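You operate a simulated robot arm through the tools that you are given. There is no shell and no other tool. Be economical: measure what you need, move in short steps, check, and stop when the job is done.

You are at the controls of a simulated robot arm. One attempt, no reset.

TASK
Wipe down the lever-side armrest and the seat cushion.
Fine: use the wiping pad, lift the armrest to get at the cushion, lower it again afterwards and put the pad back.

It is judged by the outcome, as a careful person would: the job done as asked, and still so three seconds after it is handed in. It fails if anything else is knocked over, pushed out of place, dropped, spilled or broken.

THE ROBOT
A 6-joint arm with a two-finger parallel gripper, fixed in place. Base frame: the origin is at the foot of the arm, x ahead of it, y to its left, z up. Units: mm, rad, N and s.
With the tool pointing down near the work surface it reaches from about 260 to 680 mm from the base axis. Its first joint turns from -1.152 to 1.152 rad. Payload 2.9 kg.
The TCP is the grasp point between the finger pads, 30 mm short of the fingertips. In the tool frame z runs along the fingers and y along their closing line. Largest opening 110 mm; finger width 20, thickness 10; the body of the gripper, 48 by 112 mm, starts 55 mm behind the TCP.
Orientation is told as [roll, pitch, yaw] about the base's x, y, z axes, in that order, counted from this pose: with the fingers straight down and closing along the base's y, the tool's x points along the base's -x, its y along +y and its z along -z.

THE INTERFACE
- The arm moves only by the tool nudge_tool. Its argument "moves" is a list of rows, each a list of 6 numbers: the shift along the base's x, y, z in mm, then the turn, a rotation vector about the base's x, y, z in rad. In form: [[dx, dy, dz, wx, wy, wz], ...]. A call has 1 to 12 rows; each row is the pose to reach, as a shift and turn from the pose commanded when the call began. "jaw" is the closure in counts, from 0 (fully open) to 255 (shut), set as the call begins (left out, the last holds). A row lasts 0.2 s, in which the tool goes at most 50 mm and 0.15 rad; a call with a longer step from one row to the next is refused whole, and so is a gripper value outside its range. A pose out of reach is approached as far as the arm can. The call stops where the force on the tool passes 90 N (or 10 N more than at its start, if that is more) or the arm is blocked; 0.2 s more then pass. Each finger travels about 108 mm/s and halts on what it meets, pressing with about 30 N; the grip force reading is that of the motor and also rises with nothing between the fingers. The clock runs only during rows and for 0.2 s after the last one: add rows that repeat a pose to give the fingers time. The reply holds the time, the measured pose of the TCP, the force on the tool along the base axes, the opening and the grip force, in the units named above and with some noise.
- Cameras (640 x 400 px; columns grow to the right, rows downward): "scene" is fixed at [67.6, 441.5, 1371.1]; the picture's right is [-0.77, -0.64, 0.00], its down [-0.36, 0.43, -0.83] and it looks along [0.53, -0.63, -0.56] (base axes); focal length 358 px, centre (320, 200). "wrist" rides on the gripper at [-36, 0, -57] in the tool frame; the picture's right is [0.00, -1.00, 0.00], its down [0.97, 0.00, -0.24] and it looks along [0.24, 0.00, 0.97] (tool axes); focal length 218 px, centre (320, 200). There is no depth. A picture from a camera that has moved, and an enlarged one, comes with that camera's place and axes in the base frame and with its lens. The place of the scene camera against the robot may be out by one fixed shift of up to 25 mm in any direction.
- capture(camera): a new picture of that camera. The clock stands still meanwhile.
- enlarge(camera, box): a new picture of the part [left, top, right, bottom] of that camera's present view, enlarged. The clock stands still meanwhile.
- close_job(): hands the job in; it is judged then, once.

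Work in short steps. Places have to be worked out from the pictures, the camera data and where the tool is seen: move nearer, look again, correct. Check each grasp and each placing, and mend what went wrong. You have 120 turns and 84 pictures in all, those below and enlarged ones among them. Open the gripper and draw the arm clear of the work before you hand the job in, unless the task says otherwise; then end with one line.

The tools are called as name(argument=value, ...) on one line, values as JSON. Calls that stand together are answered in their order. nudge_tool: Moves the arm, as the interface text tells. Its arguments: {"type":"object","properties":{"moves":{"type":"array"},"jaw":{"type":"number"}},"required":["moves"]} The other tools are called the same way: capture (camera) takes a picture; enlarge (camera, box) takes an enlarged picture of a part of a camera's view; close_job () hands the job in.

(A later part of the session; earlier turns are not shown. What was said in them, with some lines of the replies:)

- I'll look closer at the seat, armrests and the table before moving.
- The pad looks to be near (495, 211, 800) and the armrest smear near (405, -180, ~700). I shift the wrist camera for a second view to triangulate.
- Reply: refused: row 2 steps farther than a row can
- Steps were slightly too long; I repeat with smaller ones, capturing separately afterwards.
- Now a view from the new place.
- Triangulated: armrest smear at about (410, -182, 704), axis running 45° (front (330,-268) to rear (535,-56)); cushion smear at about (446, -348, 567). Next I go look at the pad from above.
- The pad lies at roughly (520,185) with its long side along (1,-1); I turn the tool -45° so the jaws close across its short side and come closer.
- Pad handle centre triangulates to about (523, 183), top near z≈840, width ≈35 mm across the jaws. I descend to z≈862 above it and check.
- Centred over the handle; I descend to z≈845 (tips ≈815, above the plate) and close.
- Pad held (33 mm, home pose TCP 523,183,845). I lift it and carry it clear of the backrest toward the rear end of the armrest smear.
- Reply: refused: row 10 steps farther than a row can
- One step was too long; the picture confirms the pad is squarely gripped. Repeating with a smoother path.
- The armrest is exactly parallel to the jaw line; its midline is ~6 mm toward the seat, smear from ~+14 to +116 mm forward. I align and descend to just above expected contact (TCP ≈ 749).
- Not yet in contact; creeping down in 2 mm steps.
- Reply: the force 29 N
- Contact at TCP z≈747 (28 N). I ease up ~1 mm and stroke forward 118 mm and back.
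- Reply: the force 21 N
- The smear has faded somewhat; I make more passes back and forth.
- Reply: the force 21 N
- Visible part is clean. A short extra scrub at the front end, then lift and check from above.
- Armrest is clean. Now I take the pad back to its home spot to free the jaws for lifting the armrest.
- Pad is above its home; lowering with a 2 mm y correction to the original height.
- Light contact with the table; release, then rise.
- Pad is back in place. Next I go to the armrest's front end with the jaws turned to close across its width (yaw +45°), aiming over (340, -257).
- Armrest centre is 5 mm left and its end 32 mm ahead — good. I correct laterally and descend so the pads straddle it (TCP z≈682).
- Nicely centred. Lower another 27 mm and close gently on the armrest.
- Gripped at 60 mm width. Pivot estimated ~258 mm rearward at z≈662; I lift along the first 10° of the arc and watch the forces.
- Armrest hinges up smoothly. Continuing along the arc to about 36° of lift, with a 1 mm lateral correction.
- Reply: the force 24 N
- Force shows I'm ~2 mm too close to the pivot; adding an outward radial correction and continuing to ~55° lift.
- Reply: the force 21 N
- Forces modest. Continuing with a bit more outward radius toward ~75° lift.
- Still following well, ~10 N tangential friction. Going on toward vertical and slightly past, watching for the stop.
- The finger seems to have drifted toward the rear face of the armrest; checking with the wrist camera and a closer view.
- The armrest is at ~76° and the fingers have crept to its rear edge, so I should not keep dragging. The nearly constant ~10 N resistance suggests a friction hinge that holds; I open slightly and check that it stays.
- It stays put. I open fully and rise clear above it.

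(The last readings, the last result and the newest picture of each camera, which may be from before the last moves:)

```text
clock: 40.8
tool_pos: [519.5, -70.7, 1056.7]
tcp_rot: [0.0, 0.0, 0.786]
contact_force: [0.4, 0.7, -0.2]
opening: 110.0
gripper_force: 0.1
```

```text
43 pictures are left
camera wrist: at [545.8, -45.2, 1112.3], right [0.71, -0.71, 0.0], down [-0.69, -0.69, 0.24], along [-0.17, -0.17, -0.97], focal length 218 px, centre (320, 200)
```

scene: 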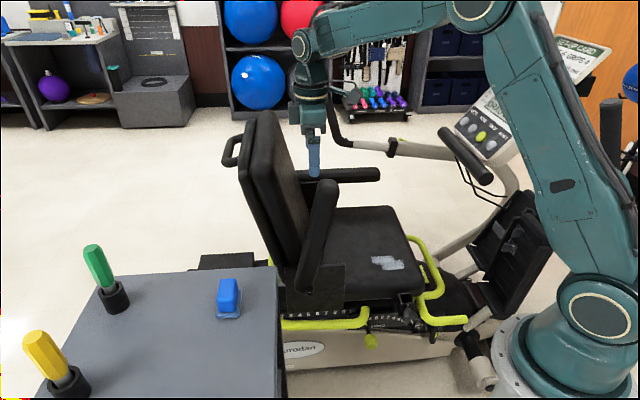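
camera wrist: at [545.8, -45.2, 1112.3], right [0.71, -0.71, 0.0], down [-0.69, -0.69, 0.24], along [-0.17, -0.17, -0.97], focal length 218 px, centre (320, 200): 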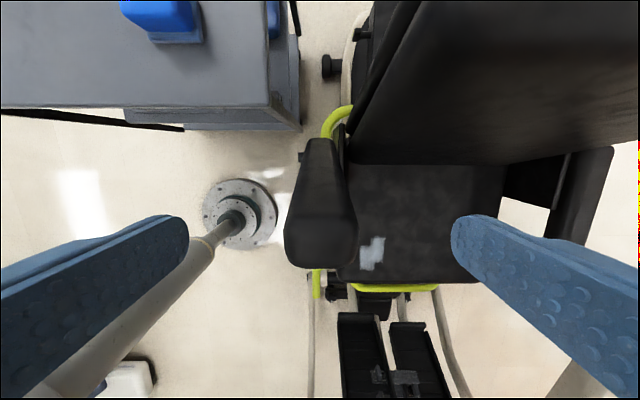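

Armrest rests at about 76°, held by its hinge. I'll nudge it closer to upright from the front with closed fingers: move in front of it and come down.

nudge_tool(moves=[[-27, -33, 0, 0, 0, 0], [-55, -61, 0, 0, 0, 0], [-80, -87, 0, 0, 0, 0], [-80, -87, -40, 0, 0, 0], [-80, -87, -80, 0, 0, 0], [-80, -87, -117, 0, 0, 0], [-80, -87, -117, 0, 0, 0]], jaw=255)

capture(camera="wrist")

enlarge(camera="scene", box=[230, 80, 490, 300])

```text
clock: 42.4
tool_pos: [440.6, -156.5, 936.5]
tcp_rot: [-0.003, 0.0, 0.785]
contact_force: [1.1, 0.1, 0.5]
opening: 0.2
gripper_force: 29.9
```

```text
42 pictures are left
camera wrist: at [466.5, -131.8, 993.2], right [0.71, -0.71, 0.0], down [-0.69, -0.69, 0.24], along [-0.17, -0.17, -0.97], focal length 218 px, centre (320, 200)
```

wrist: 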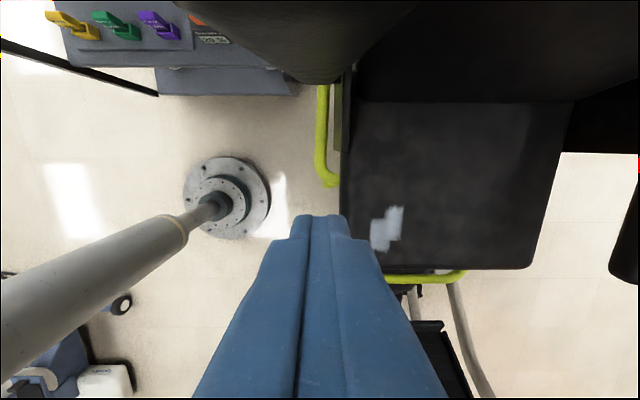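

```text
1.82 times, centred on (360, 190) of scene
camera zoom: at [67.6, 441.5, 1371.1], right [-0.77, -0.64, 0.0], down [-0.36, 0.43, -0.83], along [0.53, -0.63, -0.56], focal length 651 px, centre (247, 218)
```

zoom: 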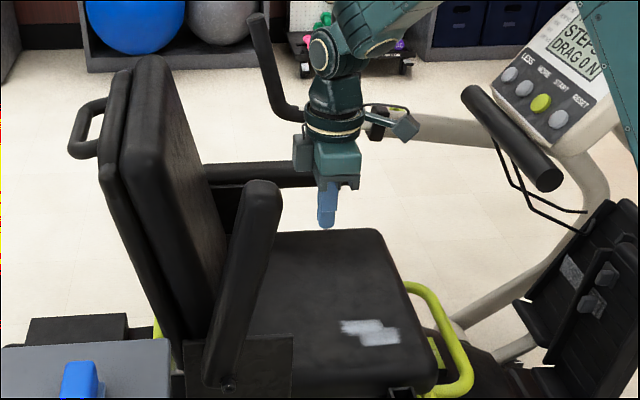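

Clear in front. I raise 15 mm for camera clearance and push rearward in steps.

nudge_tool(moves=[[0, 0, 15, 0, 0, 0], [14, 14, 15, 0, 0, 0], [28, 28, 15, 0, 0, 0], [35, 35, 15, 0, 0, 0], [42, 42, 15, 0, 0, 0], [42, 42, 15, 0, 0, 0]])

enlarge(camera="scene", box=[230, 80, 490, 300])

```text
clock: 43.8
tool_pos: [481.8, -115.4, 953.6]
tcp_rot: [0.0, 0.0, 0.786]
contact_force: [-3.2, -4.6, 2.3]
opening: 0.2
gripper_force: 30.1
```

```text
1.82 times, centred on (360, 190) of scene
camera zoom: at [67.5, 441.4, 1371.2], right [-0.77, -0.64, 0.0], down [-0.36, 0.43, -0.83], along [0.53, -0.63, -0.56], focal length 651 px, centre (247, 218)
```

zoom: 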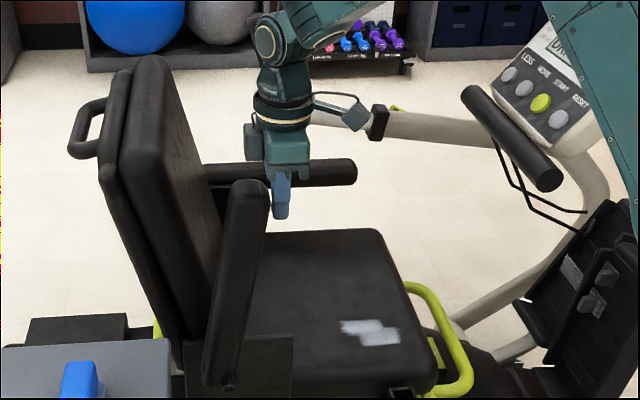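

It moves with ~6 N. Pushing about 30 mm more to near vertical.

nudge_tool(moves=[[7, 7, 0, 0, 0, 0], [14, 14, 0, 0, 0, 0], [21, 21, 0, 0, 0, 0], [25, 25, 0, 0, 0, 0], [25, 25, 0, 0, 0, 0]])

enlarge(camera="scene", box=[230, 80, 490, 300])

```text
clock: 45.0
tool_pos: [509.1, -91.1, 952.8]
tcp_rot: [0.001, 0.0, 0.785]
contact_force: [-1.7, -4.0, 1.0]
opening: 0.0
gripper_force: 30.1
```

```text
1.82 times, centred on (360, 190) of scene
camera zoom: at [67.5, 441.4, 1371.2], right [-0.77, -0.64, 0.0], down [-0.36, 0.43, -0.83], along [0.53, -0.63, -0.56], focal length 651 px, centre (247, 218)
```

zoom: 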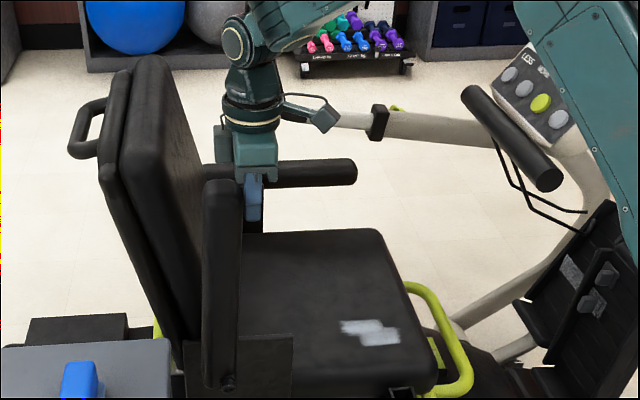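

The armrest stands upright. I back off, rise and go back to the pad, turning the jaws back to -45°.

nudge_tool(moves=[[-30, -30, 0, 0, 0, 0], [-60, -60, 20, 0, 0, -0.1428], [-70, -70, 65, 0, 0, -0.2856], [-80, -60, 105, 0, 0, -0.4284], [-90, -20, 107, 0, 0, -0.5712], [-95, 28, 107, 0, 0, -0.714], [-95, 76, 107, 0, 0, -0.8568], [-85, 122, 107, 0, 0, -0.9996], [-62, 164, 107, 0, 0, -1.1424], [-36, 204, 107, 0, 0, -1.2852], [-8, 241, 100, 0, 0, -1.428], [14.4, 274.3, 85, 0, 0, -1.571]], jaw=0)

capture(camera="scene")

```text
clock: 47.6
tool_pos: [521.5, 184.6, 1039.0]
tcp_rot: [0.0, 0.0, -0.788]
contact_force: [-0.5, 0.5, -1.3]
opening: 110.1
gripper_force: 0.1
```

```text
38 pictures are left
```

scene: 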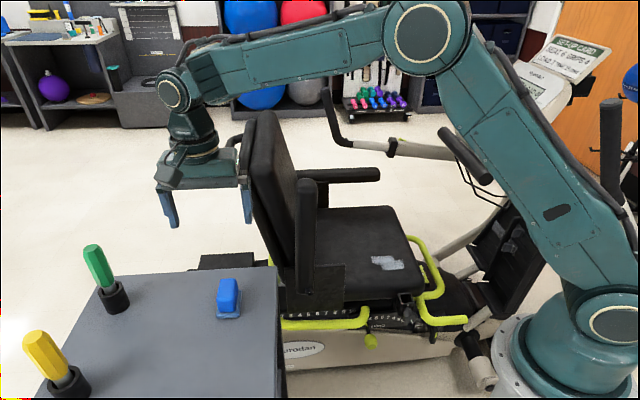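

Armrest stays up. Descending onto the pad handle.

nudge_tool(moves=[[2, -1, -45, 0, 0, 0], [2, -1, -90, 0, 0, 0], [2, -1, -130, 0, 0, 0], [2, -1, -160, 0, 0, 0], [2, -1, -180, 0, 0, 0], [2, -1, -193.5, 0, 0, 0], [2, -1, -193.5, 0, 0, 0]])

nudge_tool(moves=[[0, 0, 0, 0, 0, 0], [0, 0, 0, 0, 0, 0], [0, 0, 0, 0, 0, 0], [0, 0, 0, 0, 0, 0]], jaw=255)

```text
clock: 49.2
tool_pos: [524.9, 181.3, 845.1]
tcp_rot: [-0.001, -0.001, -0.784]
contact_force: [-0.2, -0.4, 0.1]
opening: 109.8
gripper_force: 0.0
```

```text
clock: 50.2
tool_pos: [524.5, 182.1, 844.6]
tcp_rot: [0.001, -0.001, -0.785]
contact_force: [0.0, 0.5, -1.0]
opening: 33.1
gripper_force: 29.5
```

Pad gripped again. I carry it around the upright armrest on the base side, toward the cushion.

nudge_tool(moves=[[0, 0, 40, 0, 0, 0], [0, 0, 85, 0, 0, 0], [-35, -30, 90, 0, 0, 0], [-70, -60, 90, 0, 0, 0], [-105, -92, 90, 0, 0, 0], [-140, -125, 90, 0, 0, 0], [-170, -162, 90, 0, 0, 0], [-190, -205, 90, 0, 0, 0], [-195, -252, 90, 0, 0, 0], [-195, -300, 90, 0, 0, 0], [-195, -348, 90, 0, 0, 0], [-180, -392, 90, 0, 0, 0]])

nudge_tool(moves=[[32, -27, 0, 0, 0, 0], [64, -54, 0, 0, 0, 0], [94, -80, 0, 0, 0, 0], [119, -101, -10, 0, 0, 0], [119, -101, -55, 0, 0, 0], [119, -101, -100, 0, 0, 0], [119, -101, -145, 0, 0, 0], [119, -101, -190, 0, 0, 0], [119, -101, -190, 0, 0, 0]])

capture(camera="scene")

capture(camera="wrist")

```text
clock: 52.8
tool_pos: [344.9, -210.3, 933.2]
tcp_rot: [0.001, 0.001, -0.783]
contact_force: [-0.8, -1.3, -0.9]
opening: 33.3
gripper_force: 30.7
```

```text
clock: 54.8
tool_pos: [462.5, -311.2, 745.2]
tcp_rot: [-0.001, 0.0, -0.784]
contact_force: [-0.1, 0.6, -1.7]
opening: 33.2
gripper_force: 30.1
```

```text
37 pictures are left
```

scene: 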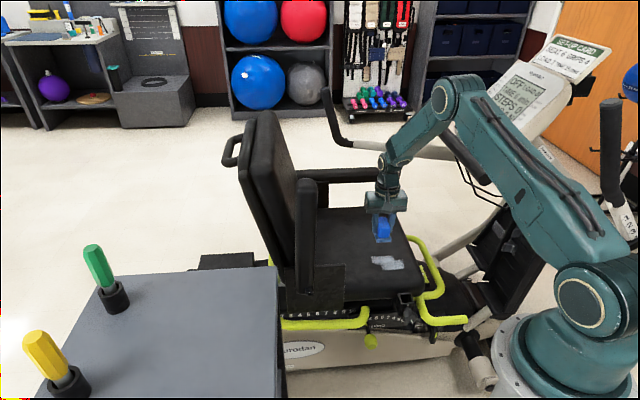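

```text
36 pictures are left
camera wrist: at [488.6, -336.4, 800.7], right [-0.71, -0.71, 0.0], down [-0.69, 0.69, 0.24], along [-0.17, 0.17, -0.97], focal length 218 px, centre (320, 200)
```

wrist: 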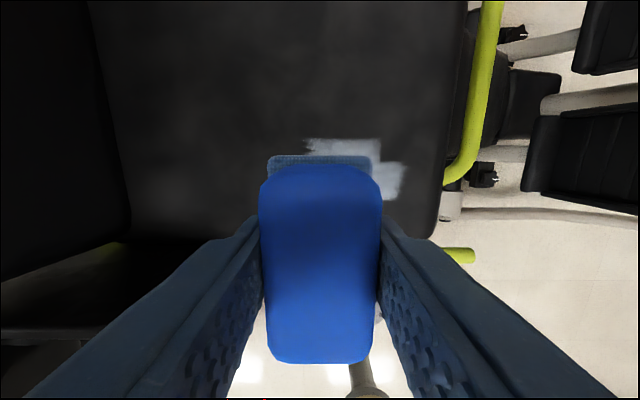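

Smear matches my estimate (e 20–123, n 529–592). Descending to just above the cushion.

nudge_tool(moves=[[1, 0, -40, 0, 0, 0], [1, 0, -80, 0, 0, 0], [1, 0, -105, 0, 0, 0], [1, 0, -118, 0, 0, 0], [1, 0, -123, 0, 0, 0], [1, 0, -123, 0, 0, 0]])

nudge_tool(moves=[[0, 0, -3, 0, 0, 0], [0, 0, -6, 0, 0, 0], [0, 0, -8, 0, 0, 0], [0, 0, -8, 0, 0, 0]])

enlarge(camera="scene", box=[310, 180, 470, 300])

```text
clock: 56.2
tool_pos: [463.8, -309.5, 621.3]
tcp_rot: [0.0, 0.0, -0.785]
contact_force: [-0.5, 0.6, -0.1]
opening: 33.4
gripper_force: 29.9
```

```text
clock: 57.2
tool_pos: [466.9, -312.5, 617.5]
tcp_rot: [0.002, -0.008, -0.785]
contact_force: [-6.3, 2.6, 43.3]
opening: 33.5
gripper_force: 29.8
```

```text
3.33 times, centred on (390, 240) of scene
camera zoom: at [66.8, 441.9, 1371.0], right [-0.77, -0.64, 0.0], down [-0.36, 0.43, -0.83], along [0.53, -0.63, -0.56], focal length 1193 px, centre (87, 67)
```

zoom: 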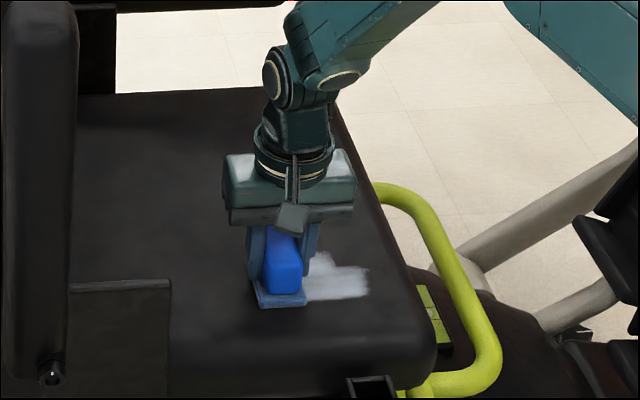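

Contact at z≈617 with 43 N — backing off 2 mm, then stroking forward and back on the near half.

nudge_tool(moves=[[0, 0, 2, 0, 0, 0], [-15, -15, 2, 0, 0, 0], [-30, -30, 2, 0, 0, 0], [-45, -45, 2, 0, 0, 0], [-62, -62, 2, 0, 0, 0], [-45, -45, 2, 0, 0, 0], [-30, -30, 2, 0, 0, 0], [-15, -15, 2, 0, 0, 0], [3, 3, 2, 0, 0, 0], [3, 3, 2, 0, 0, 0]])

nudge_tool(moves=[[-15, -15, 0, 0, 0, 0], [-30, -30, 0, 0, 0, 0], [-48, -48, 0, 0, 0, 0], [-66, -66, 0, 0, 0, 0], [-66, -66, 0, 0, 0, 0]])

enlarge(camera="scene", box=[310, 180, 470, 300])

```text
clock: 59.4
tool_pos: [468.7, -308.0, 616.0]
tcp_rot: [-0.001, -0.001, -0.786]
contact_force: [-8.1, -7.8, 30.9]
opening: 33.2
gripper_force: 29.9
```

```text
clock: 60.6
tool_pos: [401.9, -374.0, 617.2]
tcp_rot: [0.001, -0.003, -0.784]
contact_force: [9.4, 7.8, 28.1]
opening: 33.2
gripper_force: 30.0
```

```text
3.33 times, centred on (390, 240) of scene
camera zoom: at [67.3, 441.9, 1371.0], right [-0.77, -0.64, 0.0], down [-0.36, 0.43, -0.83], along [0.53, -0.63, -0.56], focal length 1193 px, centre (87, 67)
```

zoom: 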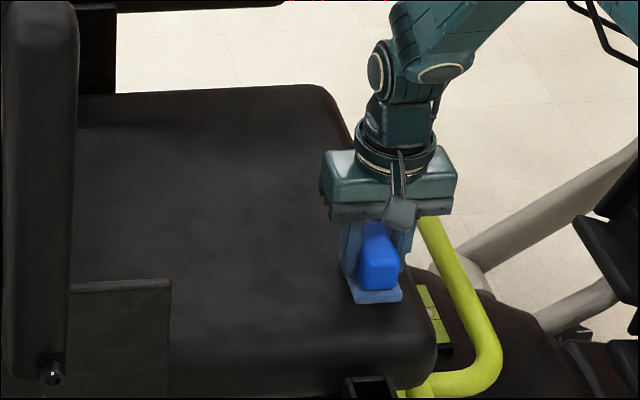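

Visible area already clean; now passes over the far half, shifted ~25 mm.

nudge_tool(moves=[[9, -9, 0, 0, 0, 0], [18, -18, 0, 0, 0, 0], [33, -3, 0, 0, 0, 0], [48, 12, 0, 0, 0, 0], [63, 27, 0, 0, 0, 0], [83, 47, 0, 0, 0, 0], [68, 32, 0, 0, 0, 0], [53, 17, 0, 0, 0, 0], [38, 2, 0, 0, 0, 0], [18, -18, 0, 0, 0, 0], [18, -18, 0, 0, 0, 0]])

nudge_tool(moves=[[15, 15, 0, 0, 0, 0], [30, 30, 0, 0, 0, 0], [30, 30, 40, 0, 0, 0], [30, 30, 85, 0, 0, 0], [10, 50, 120, 0, 0, 0], [-10, 70, 155, 0, 0, 0], [-30, 90, 190, 0, 0, 0], [-30, 90, 190, 0, 0, 0]])

capture(camera="wrist")

enlarge(camera="scene", box=[310, 180, 470, 300])

```text
clock: 63.0
tool_pos: [418.5, -392.8, 616.7]
tcp_rot: [0.0, -0.004, -0.782]
contact_force: [8.5, 6.5, 24.2]
opening: 33.1
gripper_force: 29.6
```

```text
clock: 64.8
tool_pos: [389.4, -300.5, 805.2]
tcp_rot: [-0.001, 0.0, -0.784]
contact_force: [0.3, -0.1, -1.1]
opening: 33.4
gripper_force: 30.6
```

```text
33 pictures are left
camera wrist: at [415.0, -327.1, 861.2], right [-0.71, -0.71, 0.0], down [-0.69, 0.69, 0.24], along [-0.17, 0.17, -0.97], focal length 218 px, centre (320, 200)
```

wrist: 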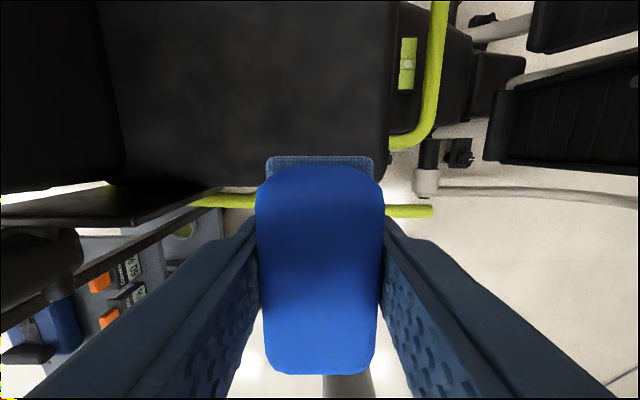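

```text
3.33 times, centred on (390, 240) of scene
camera zoom: at [67.6, 441.5, 1371.1], right [-0.77, -0.64, 0.0], down [-0.36, 0.43, -0.83], along [0.53, -0.63, -0.56], focal length 1193 px, centre (87, 67)
```

zoom: 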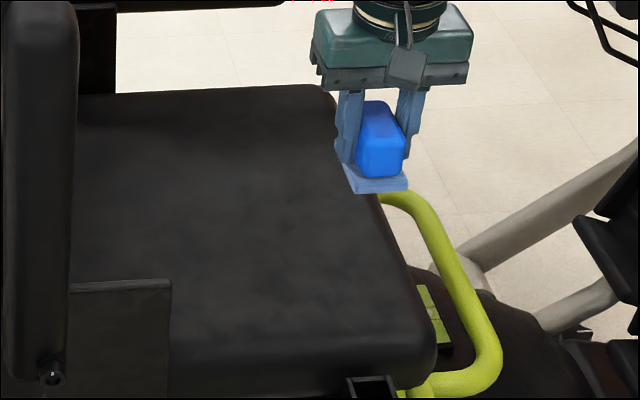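

Cushion is clean too. Returning the pad to the table by the same route.

nudge_tool(moves=[[-17, 25, 38, 0, 0, 0], [-34, 55, 73, 0, 0, 0], [-45, 90, 103, 0, 0, 0], [-58, 130, 123, 0, 0, 0], [-60, 177, 128, 0, 0, 0], [-60, 225, 130, 0, 0, 0], [-58, 272, 130, 0, 0, 0], [-45, 317, 130, 0, 0, 0], [-18, 355, 130, 0, 0, 0], [15, 390, 130, 0, 0, 0], [50, 422, 130, 0, 0, 0], [82, 452, 130, 0, 0, 0]])

nudge_tool(moves=[[27, 16, 0, 0, 0, 0], [52.5, 31, 0, 0, 0, 0], [52.5, 31, -40, 0, 0, 0], [52.5, 31, -75, 0, 0, 0], [52.5, 31, -75, 0, 0, 0]])

enlarge(camera="scene", box=[140, 180, 300, 340])

```text
clock: 67.4
tool_pos: [471.2, 150.9, 936.1]
tcp_rot: [0.001, 0.0, -0.786]
contact_force: [0.5, 0.5, -0.6]
opening: 33.6
gripper_force: 30.1
```

```text
clock: 68.6
tool_pos: [522.8, 182.5, 860.4]
tcp_rot: [0.001, 0.001, -0.786]
contact_force: [0.5, 0.5, -1.6]
opening: 33.3
gripper_force: 30.1
```

```text
2.50 times, centred on (220, 260) of scene
camera zoom: at [67.6, 441.5, 1371.1], right [-0.77, -0.64, 0.0], down [-0.36, 0.43, -0.83], along [0.53, -0.63, -0.56], focal length 895 px, centre (570, 50)
```

zoom: 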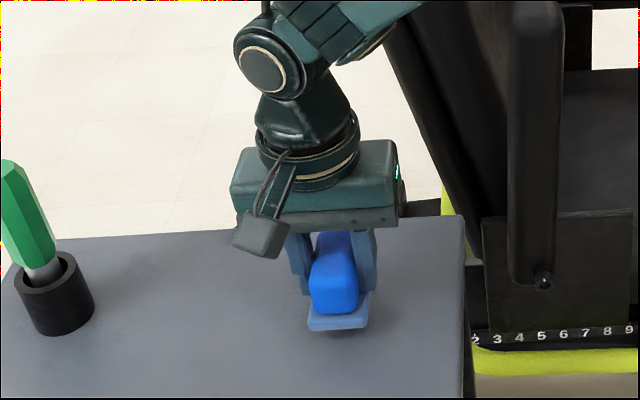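

Pad is over its home; lowering step by step to contact.

nudge_tool(moves=[[0.7, 0, -6, 0, 0, 0], [0.7, 0, -11, 0, 0, 0], [0.7, 0, -14, 0, 0, 0], [0.7, 0, -15.5, 0, 0, 0], [0.7, 0, -15.5, 0, 0, 0]])

```text
clock: 69.8
tool_pos: [524.8, 180.2, 845.3]
tcp_rot: [0.0, 0.0, -0.785]
contact_force: [-0.1, 0.0, -0.7]
opening: 33.4
gripper_force: 30.1
```

nudge_tool(moves=[[0, 1, -1, 0, 0, 0], [0, 1, -2, 0, 0, 0], [0, 1, -3, 0, 0, 0], [0, 1, -3, 0, 0, 0]])

```text
clock: 70.8
tool_pos: [524.0, 183.3, 841.2]
tcp_rot: [0.0, 0.0, -0.786]
contact_force: [-0.9, -0.2, 2.2]
opening: 33.2
gripper_force: 29.6
```

Light contact (pad slid a few mm up in the grip earlier). Release and rise, check.

nudge_tool(moves=[[0, 0, 0, 0, 0, 0], [0, 0, 0, 0, 0, 0], [0, 0, 0, 0, 0, 0], [0, 0, 0, 0, 0, 0], [0, 0, 40, 0, 0, 0], [0, 0, 85, 0, 0, 0], [0, 0, 85, 0, 0, 0]], jaw=0)

capture(camera="wrist")

enlarge(camera="scene", box=[140, 180, 300, 340])

```text
clock: 72.4
tool_pos: [526.0, 181.2, 925.9]
tcp_rot: [0.0, -0.001, -0.785]
contact_force: [-0.8, -0.1, 0.6]
opening: 109.9
gripper_force: 0.0
```

```text
30 pictures are left
camera wrist: at [550.8, 155.6, 983.3], right [-0.71, -0.71, 0.0], down [-0.69, 0.69, 0.24], along [-0.17, 0.17, -0.97], focal length 218 px, centre (320, 200)
```

wrist: 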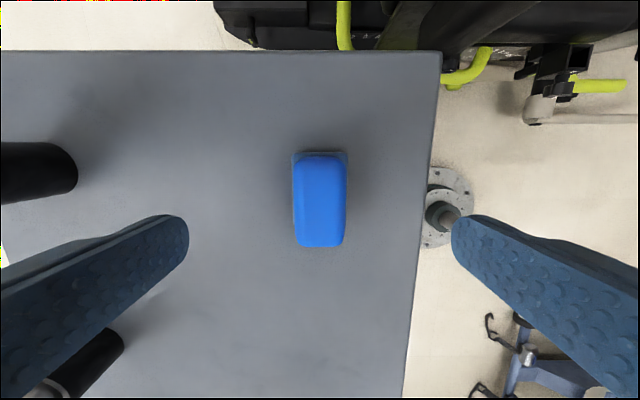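

```text
2.50 times, centred on (220, 260) of scene
camera zoom: at [67.6, 441.5, 1371.1], right [-0.77, -0.64, 0.0], down [-0.36, 0.43, -0.83], along [0.53, -0.63, -0.56], focal length 895 px, centre (570, 50)
```

zoom: 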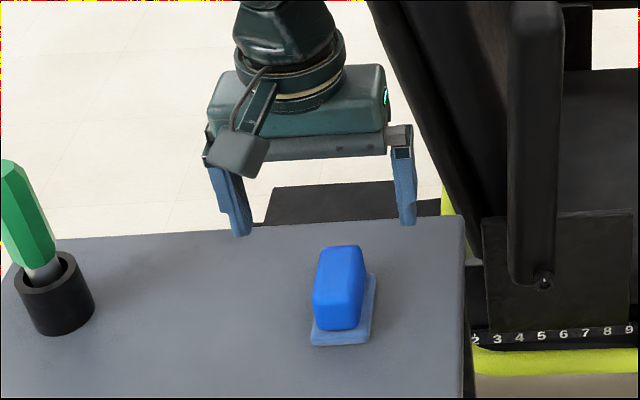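

Pad is back at its home. Now I go above the upright armrest, jaws turned across it, to see exactly where its end is.

nudge_tool(moves=[[-8, -20, 44, 0, 0, 0.1428], [-20, -45, 84, 0, 0, 0.2856], [-38, -75, 114, 0, 0, 0.4284], [-50, -110, 134, 0, 0, 0.5712], [-55, -145, 134, 0, 0, 0.714], [-50, -175, 134, 0, 0, 0.8568], [-38, -200, 134, 0, 0, 0.9996], [-22, -220, 134, 0, 0, 1.1424], [-5, -232, 134, 0, 0, 1.2852], [5, -238, 134, 0, 0, 1.428], [12.7, -239, 134, 0, 0, 1.571], [12.7, -239, 134, 0, 0, 1.571]])

capture(camera="wrist")

enlarge(camera="scene", box=[230, 80, 430, 300])

```text
clock: 75.0
tool_pos: [537.2, -56.5, 1061.0]
tcp_rot: [-0.001, 0.0, 0.787]
contact_force: [-0.3, 1.0, 0.5]
opening: 110.1
gripper_force: 0.1
```

```text
28 pictures are left
camera wrist: at [563.0, -31.2, 1117.5], right [0.71, -0.71, 0.0], down [-0.68, -0.69, 0.24], along [-0.17, -0.17, -0.97], focal length 218 px, centre (320, 200)
```

wrist: 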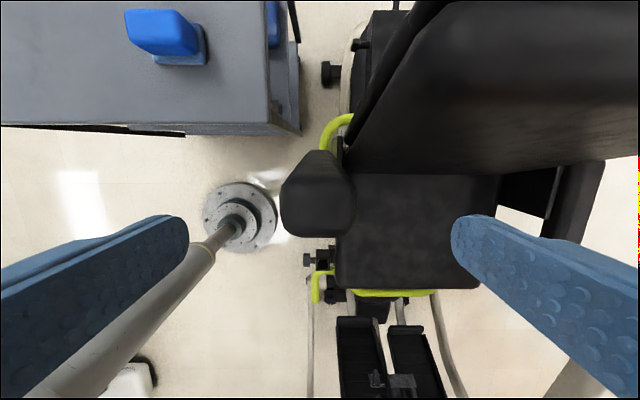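

```text
1.82 times, centred on (330, 190) of scene
camera zoom: at [67.6, 441.5, 1371.1], right [-0.77, -0.64, 0.0], down [-0.36, 0.43, -0.83], along [0.53, -0.63, -0.56], focal length 651 px, centre (302, 218)
```

zoom: 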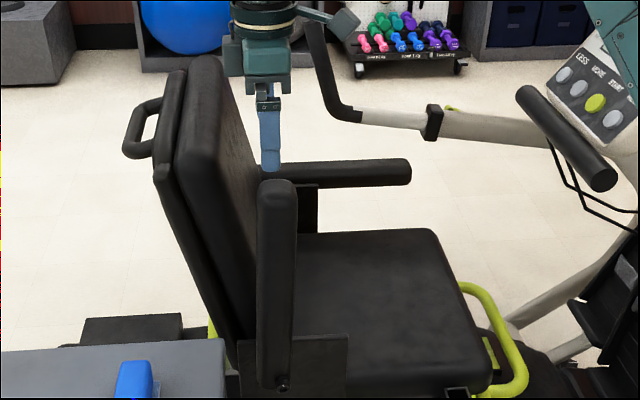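

Armrest end is centred ~13 mm forward of the TCP, top near z≈950. I shift and descend to straddle it, then close.

nudge_tool(moves=[[-8, -6, -30, 0, 0, 0], [-8, -6, -70, 0, 0, 0], [-8, -6, -105, 0, 0, 0], [-8, -6, -130, 0, 0, 0], [-8, -6, -141, 0, 0, 0], [-8, -6, -141, 0, 0, 0]])

enlarge(camera="scene", box=[280, 130, 380, 230])

```text
clock: 76.4
tool_pos: [528.3, -62.0, 921.8]
tcp_rot: [-0.004, -0.002, 0.788]
contact_force: [-4.1, 0.1, 13.3]
opening: 109.9
gripper_force: 0.1
```

```text
4.00 times, centred on (330, 180) of scene
camera zoom: at [67.2, 441.5, 1371.2], right [-0.77, -0.64, 0.0], down [-0.36, 0.43, -0.83], along [0.53, -0.63, -0.56], focal length 1432 px, centre (280, 280)
```

zoom: 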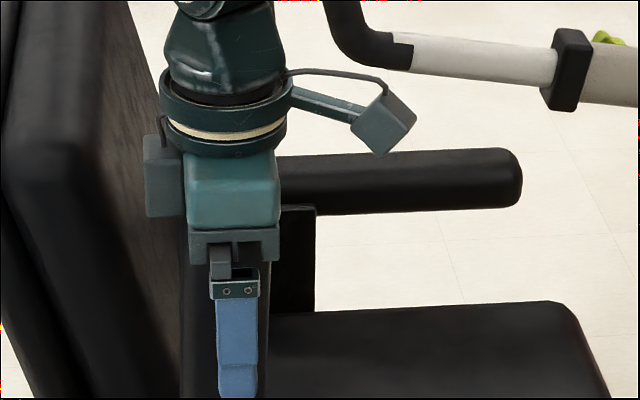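

The palm lightly touched the end (13 N), so the end is at z≈977 and the pivot is at about z≈680, e≈327. I raise 12 mm and grip.

nudge_tool(moves=[[0, 0, 6, 0, 0, 0], [-1, -1, 13, 0, 0, 0], [-1, -1, 13, 0, 0, 0]])

nudge_tool(moves=[[0, 0, 0, 0, 0, 0], [0, 0, 0, 0, 0, 0], [0, 0, 0, 0, 0, 0], [0, 0, 0, 0, 0, 0]], jaw=255)

capture(camera="wrist")

```text
clock: 77.2
tool_pos: [528.6, -63.2, 933.9]
tcp_rot: [0.0, 0.001, 0.786]
contact_force: [1.1, 0.4, 0.1]
opening: 109.8
gripper_force: 0.1
```

```text
clock: 78.2
tool_pos: [528.8, -63.3, 932.8]
tcp_rot: [-0.001, 0.0, 0.785]
contact_force: [3.6, -3.7, -3.5]
opening: 60.1
gripper_force: 45.0
```

```text
25 pictures are left
camera wrist: at [553.7, -38.8, 989.0], right [0.71, -0.71, 0.0], down [-0.69, -0.69, 0.24], along [-0.17, -0.17, -0.97], focal length 218 px, centre (320, 200)
```

wrist: 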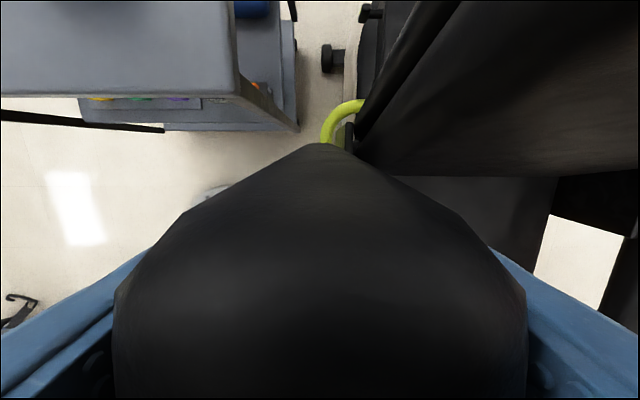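

Gripped. Lowering along the arc with the refined pivot, first ~20°.

nudge_tool(moves=[[-8.5, -8.5, -0.3, 0, 0, 0], [-17, -17, -1, 0, 0, 0], [-32.5, -32.5, -4, 0, 0, 0], [-47.7, -47.7, -8.6, 0, 0, 0], [-62.6, -62.6, -15.3, 0, 0, 0], [-62.6, -62.6, -15.3, 0, 0, 0]])

enlarge(camera="scene", box=[230, 80, 490, 300])

```text
clock: 79.6
tool_pos: [465.0, -126.4, 917.2]
tcp_rot: [-0.002, 0.001, 0.785]
contact_force: [9.7, -1.8, 5.8]
opening: 59.9
gripper_force: 45.2
```

```text
1.82 times, centred on (360, 190) of scene
camera zoom: at [67.7, 441.4, 1371.2], right [-0.77, -0.64, 0.0], down [-0.36, 0.43, -0.83], along [0.53, -0.63, -0.56], focal length 651 px, centre (247, 218)
```

zoom: 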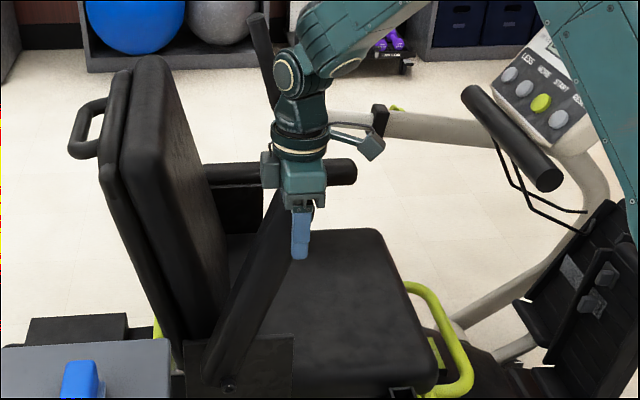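

Following with some lag. Continuing down to ~45°.

nudge_tool(moves=[[-7, -7, -4, 0, 0, 0], [-14.5, -14.5, -8.4, 0, 0, 0], [-21.5, -21.5, -13.4, 0, 0, 0], [-28.3, -28.3, -18.7, 0, 0, 0], [-35, -35, -24.5, 0, 0, 0], [-41.4, -41.4, -30.5, 0, 0, 0], [-53.8, -53.8, -43.9, 0, 0, 0], [-65.4, -65.4, -58.8, 0, 0, 0], [-65.4, -65.4, -58.8, 0, 0, 0]])

enlarge(camera="scene", box=[230, 100, 490, 320])

```text
clock: 81.3
tool_pos: [402.9, -187.6, 873.9]
tcp_rot: [0.002, 0.008, 0.78]
contact_force: [-17.3, -0.4, 13.9]
opening: 60.1
gripper_force: 45.5
stopped in row 8: the force on the tool passed its limit (the readings are from after the stop); the commanded pose is now the measured one
```

```text
1.82 times, centred on (360, 210) of scene
camera zoom: at [66.9, 441.6, 1371.1], right [-0.77, -0.64, 0.0], down [-0.36, 0.43, -0.83], along [0.53, -0.63, -0.56], focal length 651 px, centre (247, 182)
```

zoom: 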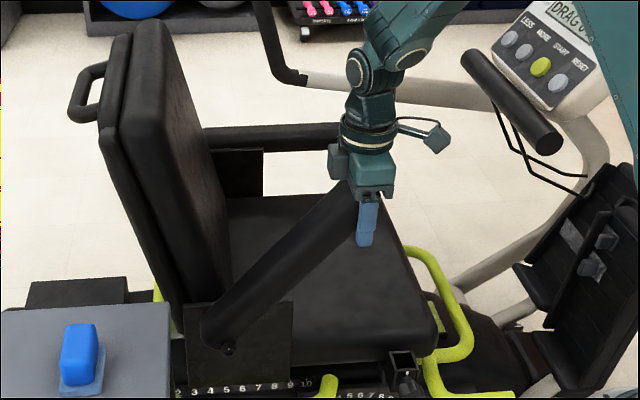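

The palm met the armrest's top corner (stop). The hinge friction exceeds gravity, so I open, back up, and will push it the rest of the way down from above with closed fingertips.

nudge_tool(moves=[[0, 0, 2, 0, 0, 0], [0, 0, 2, 0, 0, 0], [0, 0, 2, 0, 0, 0], [0, 0, 2, 0, 0, 0]], jaw=0)

enlarge(camera="scene", box=[230, 100, 490, 320])

```text
clock: 82.3
tool_pos: [405.8, -185.3, 874.4]
tcp_rot: [0.0, 0.007, 0.78]
contact_force: [0.1, -0.7, -0.2]
opening: 110.1
gripper_force: 0.0
```

```text
1.82 times, centred on (360, 210) of scene
camera zoom: at [67.6, 441.5, 1371.1], right [-0.77, -0.64, 0.0], down [-0.36, 0.43, -0.83], along [0.53, -0.63, -0.56], focal length 651 px, centre (247, 182)
```

zoom: 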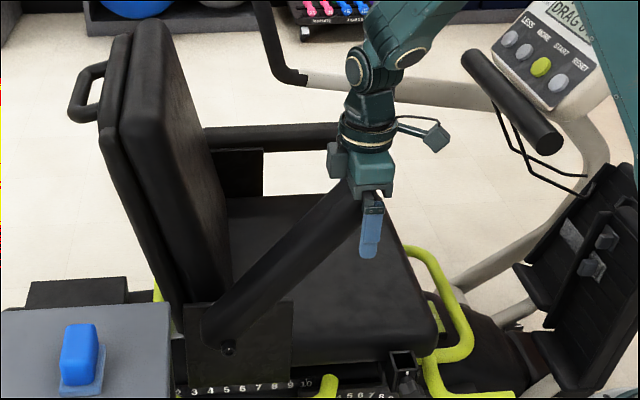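

It holds at ~52°. Rising clear, closing the jaws, and moving over the top face of the raised armrest.

nudge_tool(moves=[[0, 0, 40, 0, 0, 0], [0, 0, 80, 0, 0, 0], [0, 0, 120, 0, 0, 0], [19, 16, 120, 0, 0, 0], [38, 32, 120, 0, 0, 0], [38, 32, 120, 0, 0, 0]])

nudge_tool(moves=[[0, 0, 0, 0, 0, 0], [0, 0, 0, 0, 0, 0], [0, 0, 0, 0, 0, 0], [0, 0, -20, 0, 0, 0], [0, 0, -40, 0, 0, 0], [0, 0, -55, 0, 0, 0], [0, 0, -55, 0, 0, 0]], jaw=255)

enlarge(camera="scene", box=[230, 100, 490, 320])

capture(camera="wrist")

```text
clock: 83.7
tool_pos: [442.5, -153.5, 994.5]
tcp_rot: [0.0, 0.003, 0.78]
contact_force: [0.7, 0.6, -0.6]
opening: 109.5
gripper_force: 0.1
```

```text
clock: 85.3
tool_pos: [444.5, -154.8, 939.6]
tcp_rot: [0.0, 0.006, 0.78]
contact_force: [0.4, 0.6, 0.0]
opening: 0.1
gripper_force: 30.1
```

```text
1.82 times, centred on (360, 210) of scene
camera zoom: at [67.6, 441.5, 1371.1], right [-0.77, -0.64, 0.0], down [-0.36, 0.43, -0.83], along [0.53, -0.63, -0.56], focal length 651 px, centre (247, 182)
```

zoom: 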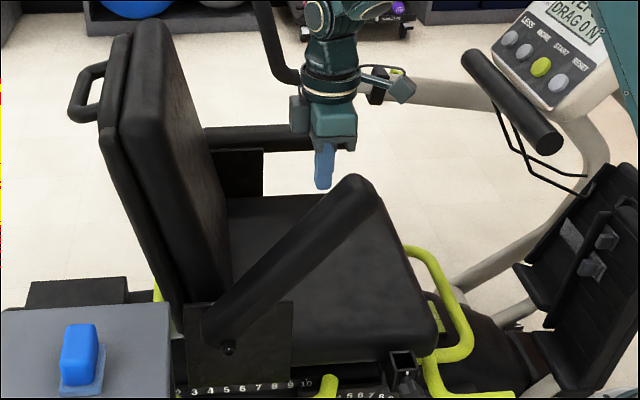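

```text
20 pictures are left
camera wrist: at [470.2, -129.9, 995.6], right [0.7, -0.71, 0.0], down [-0.69, -0.68, 0.25], along [-0.17, -0.17, -0.97], focal length 218 px, centre (320, 200)
```

wrist: 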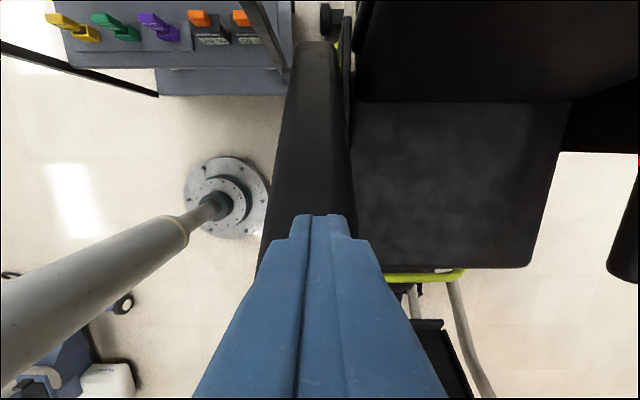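

Well placed over the top face. Pushing down along its arc to ~35°.

nudge_tool(moves=[[-7, -7, -15, 0, 0, 0], [-14, -14, -30, 0, 0, 0], [-21, -21, -41.6, 0, 0, 0], [-27, -27, -49, 0, 0, 0], [-32.5, -32.5, -56.6, 0, 0, 0], [-38, -38, -64, 0, 0, 0], [-43, -43, -71.6, 0, 0, 0], [-43, -43, -71.6, 0, 0, 0]])

enlarge(camera="scene", box=[230, 100, 490, 320])

```text
clock: 87.1
tool_pos: [402.6, -197.1, 868.2]
tcp_rot: [0.0, 0.005, 0.782]
contact_force: [0.6, 1.6, 2.1]
opening: 0.1
gripper_force: 29.9
```

```text
1.82 times, centred on (360, 210) of scene
camera zoom: at [67.6, 441.5, 1371.1], right [-0.77, -0.64, 0.0], down [-0.36, 0.43, -0.83], along [0.53, -0.63, -0.56], focal length 651 px, centre (247, 182)
```

zoom: 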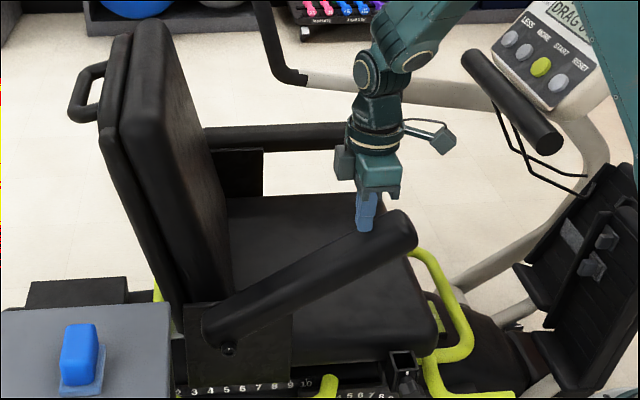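

It follows gently. Continuing to ~6°.

nudge_tool(moves=[[-4.5, -4.5, -8, 0, 0, 0], [-8.8, -8.8, -16, 0, 0, 0], [-13, -13, -25, 0, 0, 0], [-17, -17, -34, 0, 0, 0], [-21, -21, -43, 0, 0, 0], [-24, -24, -52.4, 0, 0, 0], [-27, -27, -62, 0, 0, 0], [-30, -30, -72, 0, 0, 0], [-32.5, -32.5, -82, 0, 0, 0], [-34.6, -34.6, -92, 0, 0, 0], [-36.5, -36.5, -102, 0, 0, 0], [-38, -38, -110, 0, 0, 0]])

enlarge(camera="scene", box=[230, 100, 490, 320])

```text
clock: 89.7
tool_pos: [362.2, -234.8, 758.3]
tcp_rot: [0.001, 0.005, 0.783]
contact_force: [0.4, 0.6, 2.3]
opening: 0.0
gripper_force: 30.5
```

```text
1.82 times, centred on (360, 210) of scene
camera zoom: at [67.5, 441.5, 1371.1], right [-0.77, -0.64, 0.0], down [-0.36, 0.43, -0.83], along [0.53, -0.63, -0.56], focal length 651 px, centre (247, 182)
```

zoom: 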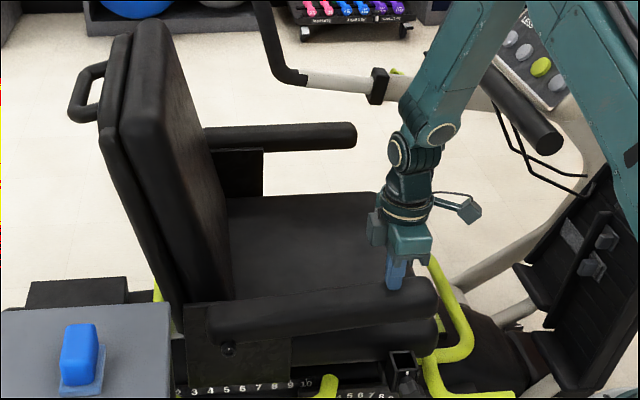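

Nearly down. Pressing the last ~24 mm in small steps until the stop is felt.

nudge_tool(moves=[[-0.5, -0.5, -6, 0, 0, 0], [-1, -1, -12, 0, 0, 0], [-1, -1, -17, 0, 0, 0], [-1, -1, -21, 0, 0, 0], [-1, -1, -24, 0, 0, 0], [-1, -1, -24, 0, 0, 0]])

```text
clock: 91.1
tool_pos: [361.9, -236.0, 733.2]
tcp_rot: [0.001, 0.006, 0.782]
contact_force: [-0.1, -0.2, -0.3]
opening: 0.0
gripper_force: 30.1
```

nudge_tool(moves=[[0, 0, -1, 0, 0, 0], [0, 0, -2, 0, 0, 0], [0, 0, -3, 0, 0, 0], [0, 0, -4, 0, 0, 0], [0, 0, -4, 0, 0, 0]])

enlarge(camera="scene", box=[290, 200, 450, 300])

```text
clock: 92.3
tool_pos: [361.4, -234.7, 731.5]
tcp_rot: [0.0, 0.006, 0.781]
contact_force: [-9.2, 4.6, 38.3]
opening: 0.0
gripper_force: 30.2
```

```text
4.00 times, centred on (370, 250) of scene
camera zoom: at [66.9, 441.8, 1371.1], right [-0.77, -0.64, 0.0], down [-0.36, 0.43, -0.83], along [0.53, -0.63, -0.56], focal length 1432 px, centre (120, 0)
```

zoom: 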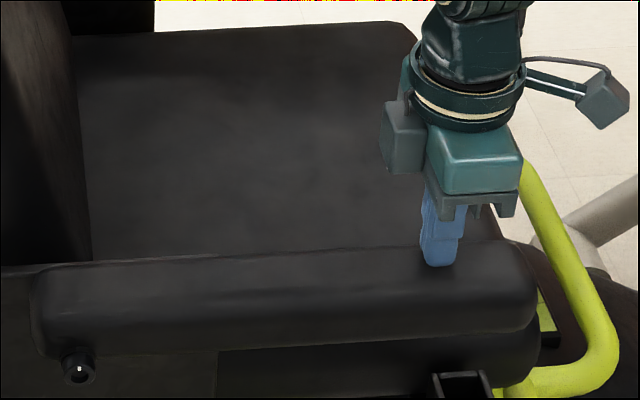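

Firm stop at tip z≈702, same as the original height: armrest is down. Rising clear, opening the jaws, and taking a final look.

nudge_tool(moves=[[0, 0, 30, 0, 0, 0], [0, 0, 75, 0, 0, 0], [-10, 0, 120, 0, 0, 0], [-20, 0, 165, 0, 0, 0], [-30, 0, 210, 0, 0, 0], [-40, -5, 255, 0, 0, 0], [-50, -10, 300, 0, 0, 0], [-50, -10, 300, 0, 0, 0]])

nudge_tool(moves=[[0, 0, 20, 0, 0, 0], [0, 0, 20, 0, 0, 0], [0, 0, 20, 0, 0, 0], [0, 0, 20, 0, 0, 0]], jaw=0)

capture(camera="scene")

capture(camera="wrist")

enlarge(camera="wrist", box=[240, 0, 560, 240])

```text
clock: 94.1
tool_pos: [312.6, -247.4, 1031.2]
tcp_rot: [0.0, 0.006, 0.78]
contact_force: [-0.2, 0.0, 0.4]
opening: 0.0
gripper_force: 30.0
```

```text
clock: 95.1
tool_pos: [311.1, -246.5, 1050.4]
tcp_rot: [0.0, 0.005, 0.78]
contact_force: [0.2, -0.3, -0.4]
opening: 110.0
gripper_force: 0.1
```

```text
16 pictures are left
```

scene: 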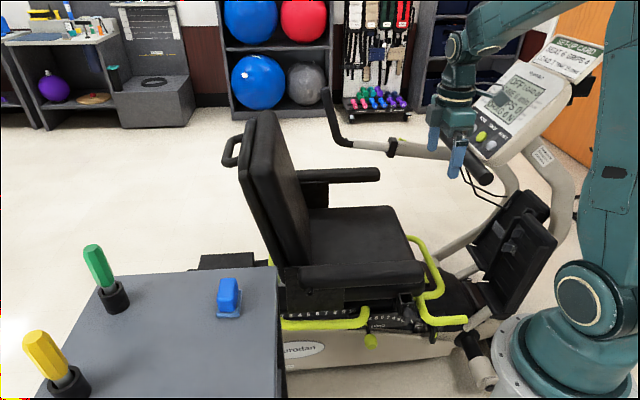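

```text
15 pictures are left
camera wrist: at [338.2, -221.6, 1106.8], right [0.7, -0.71, 0.0], down [-0.69, -0.68, 0.25], along [-0.17, -0.17, -0.97], focal length 218 px, centre (320, 200)
```

wrist: 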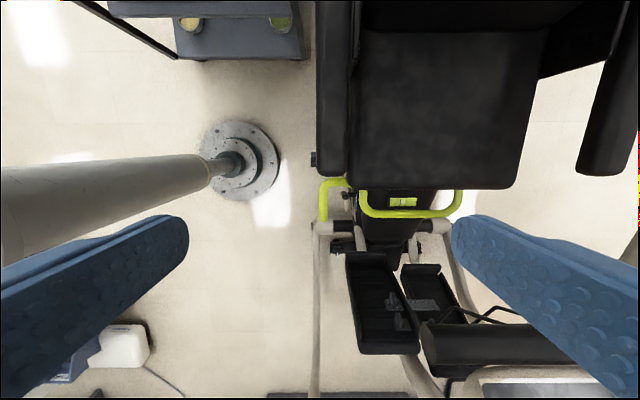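

```text
1.67 times, centred on (400, 120) of wrist
camera zoom: at [338.2, -221.6, 1106.8], right [0.7, -0.71, 0.0], down [-0.69, -0.68, 0.25], along [-0.17, -0.17, -0.97], focal length 364 px, centre (187, 333)
```

zoom: 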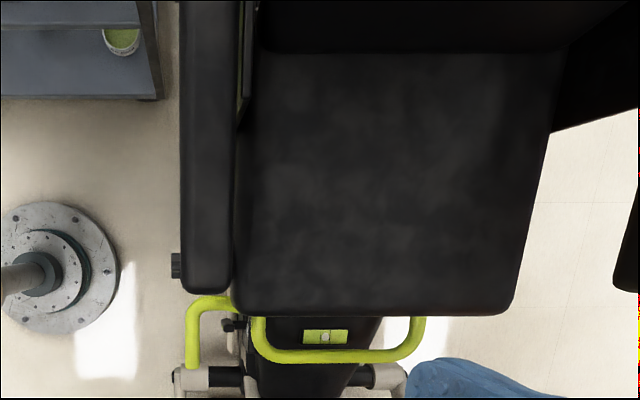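

Both surfaces are clean, the armrest is down, the pad is in its place, the jaws are open and the arm is clear, so I'm handing in.

close_job()

```text
The job is handed in.
```

I wiped the lever-side armrest and the seat cushion clean, lifted the armrest for the cushion and lowered it to its original position, and put the pad back where it was. The job is handed in.
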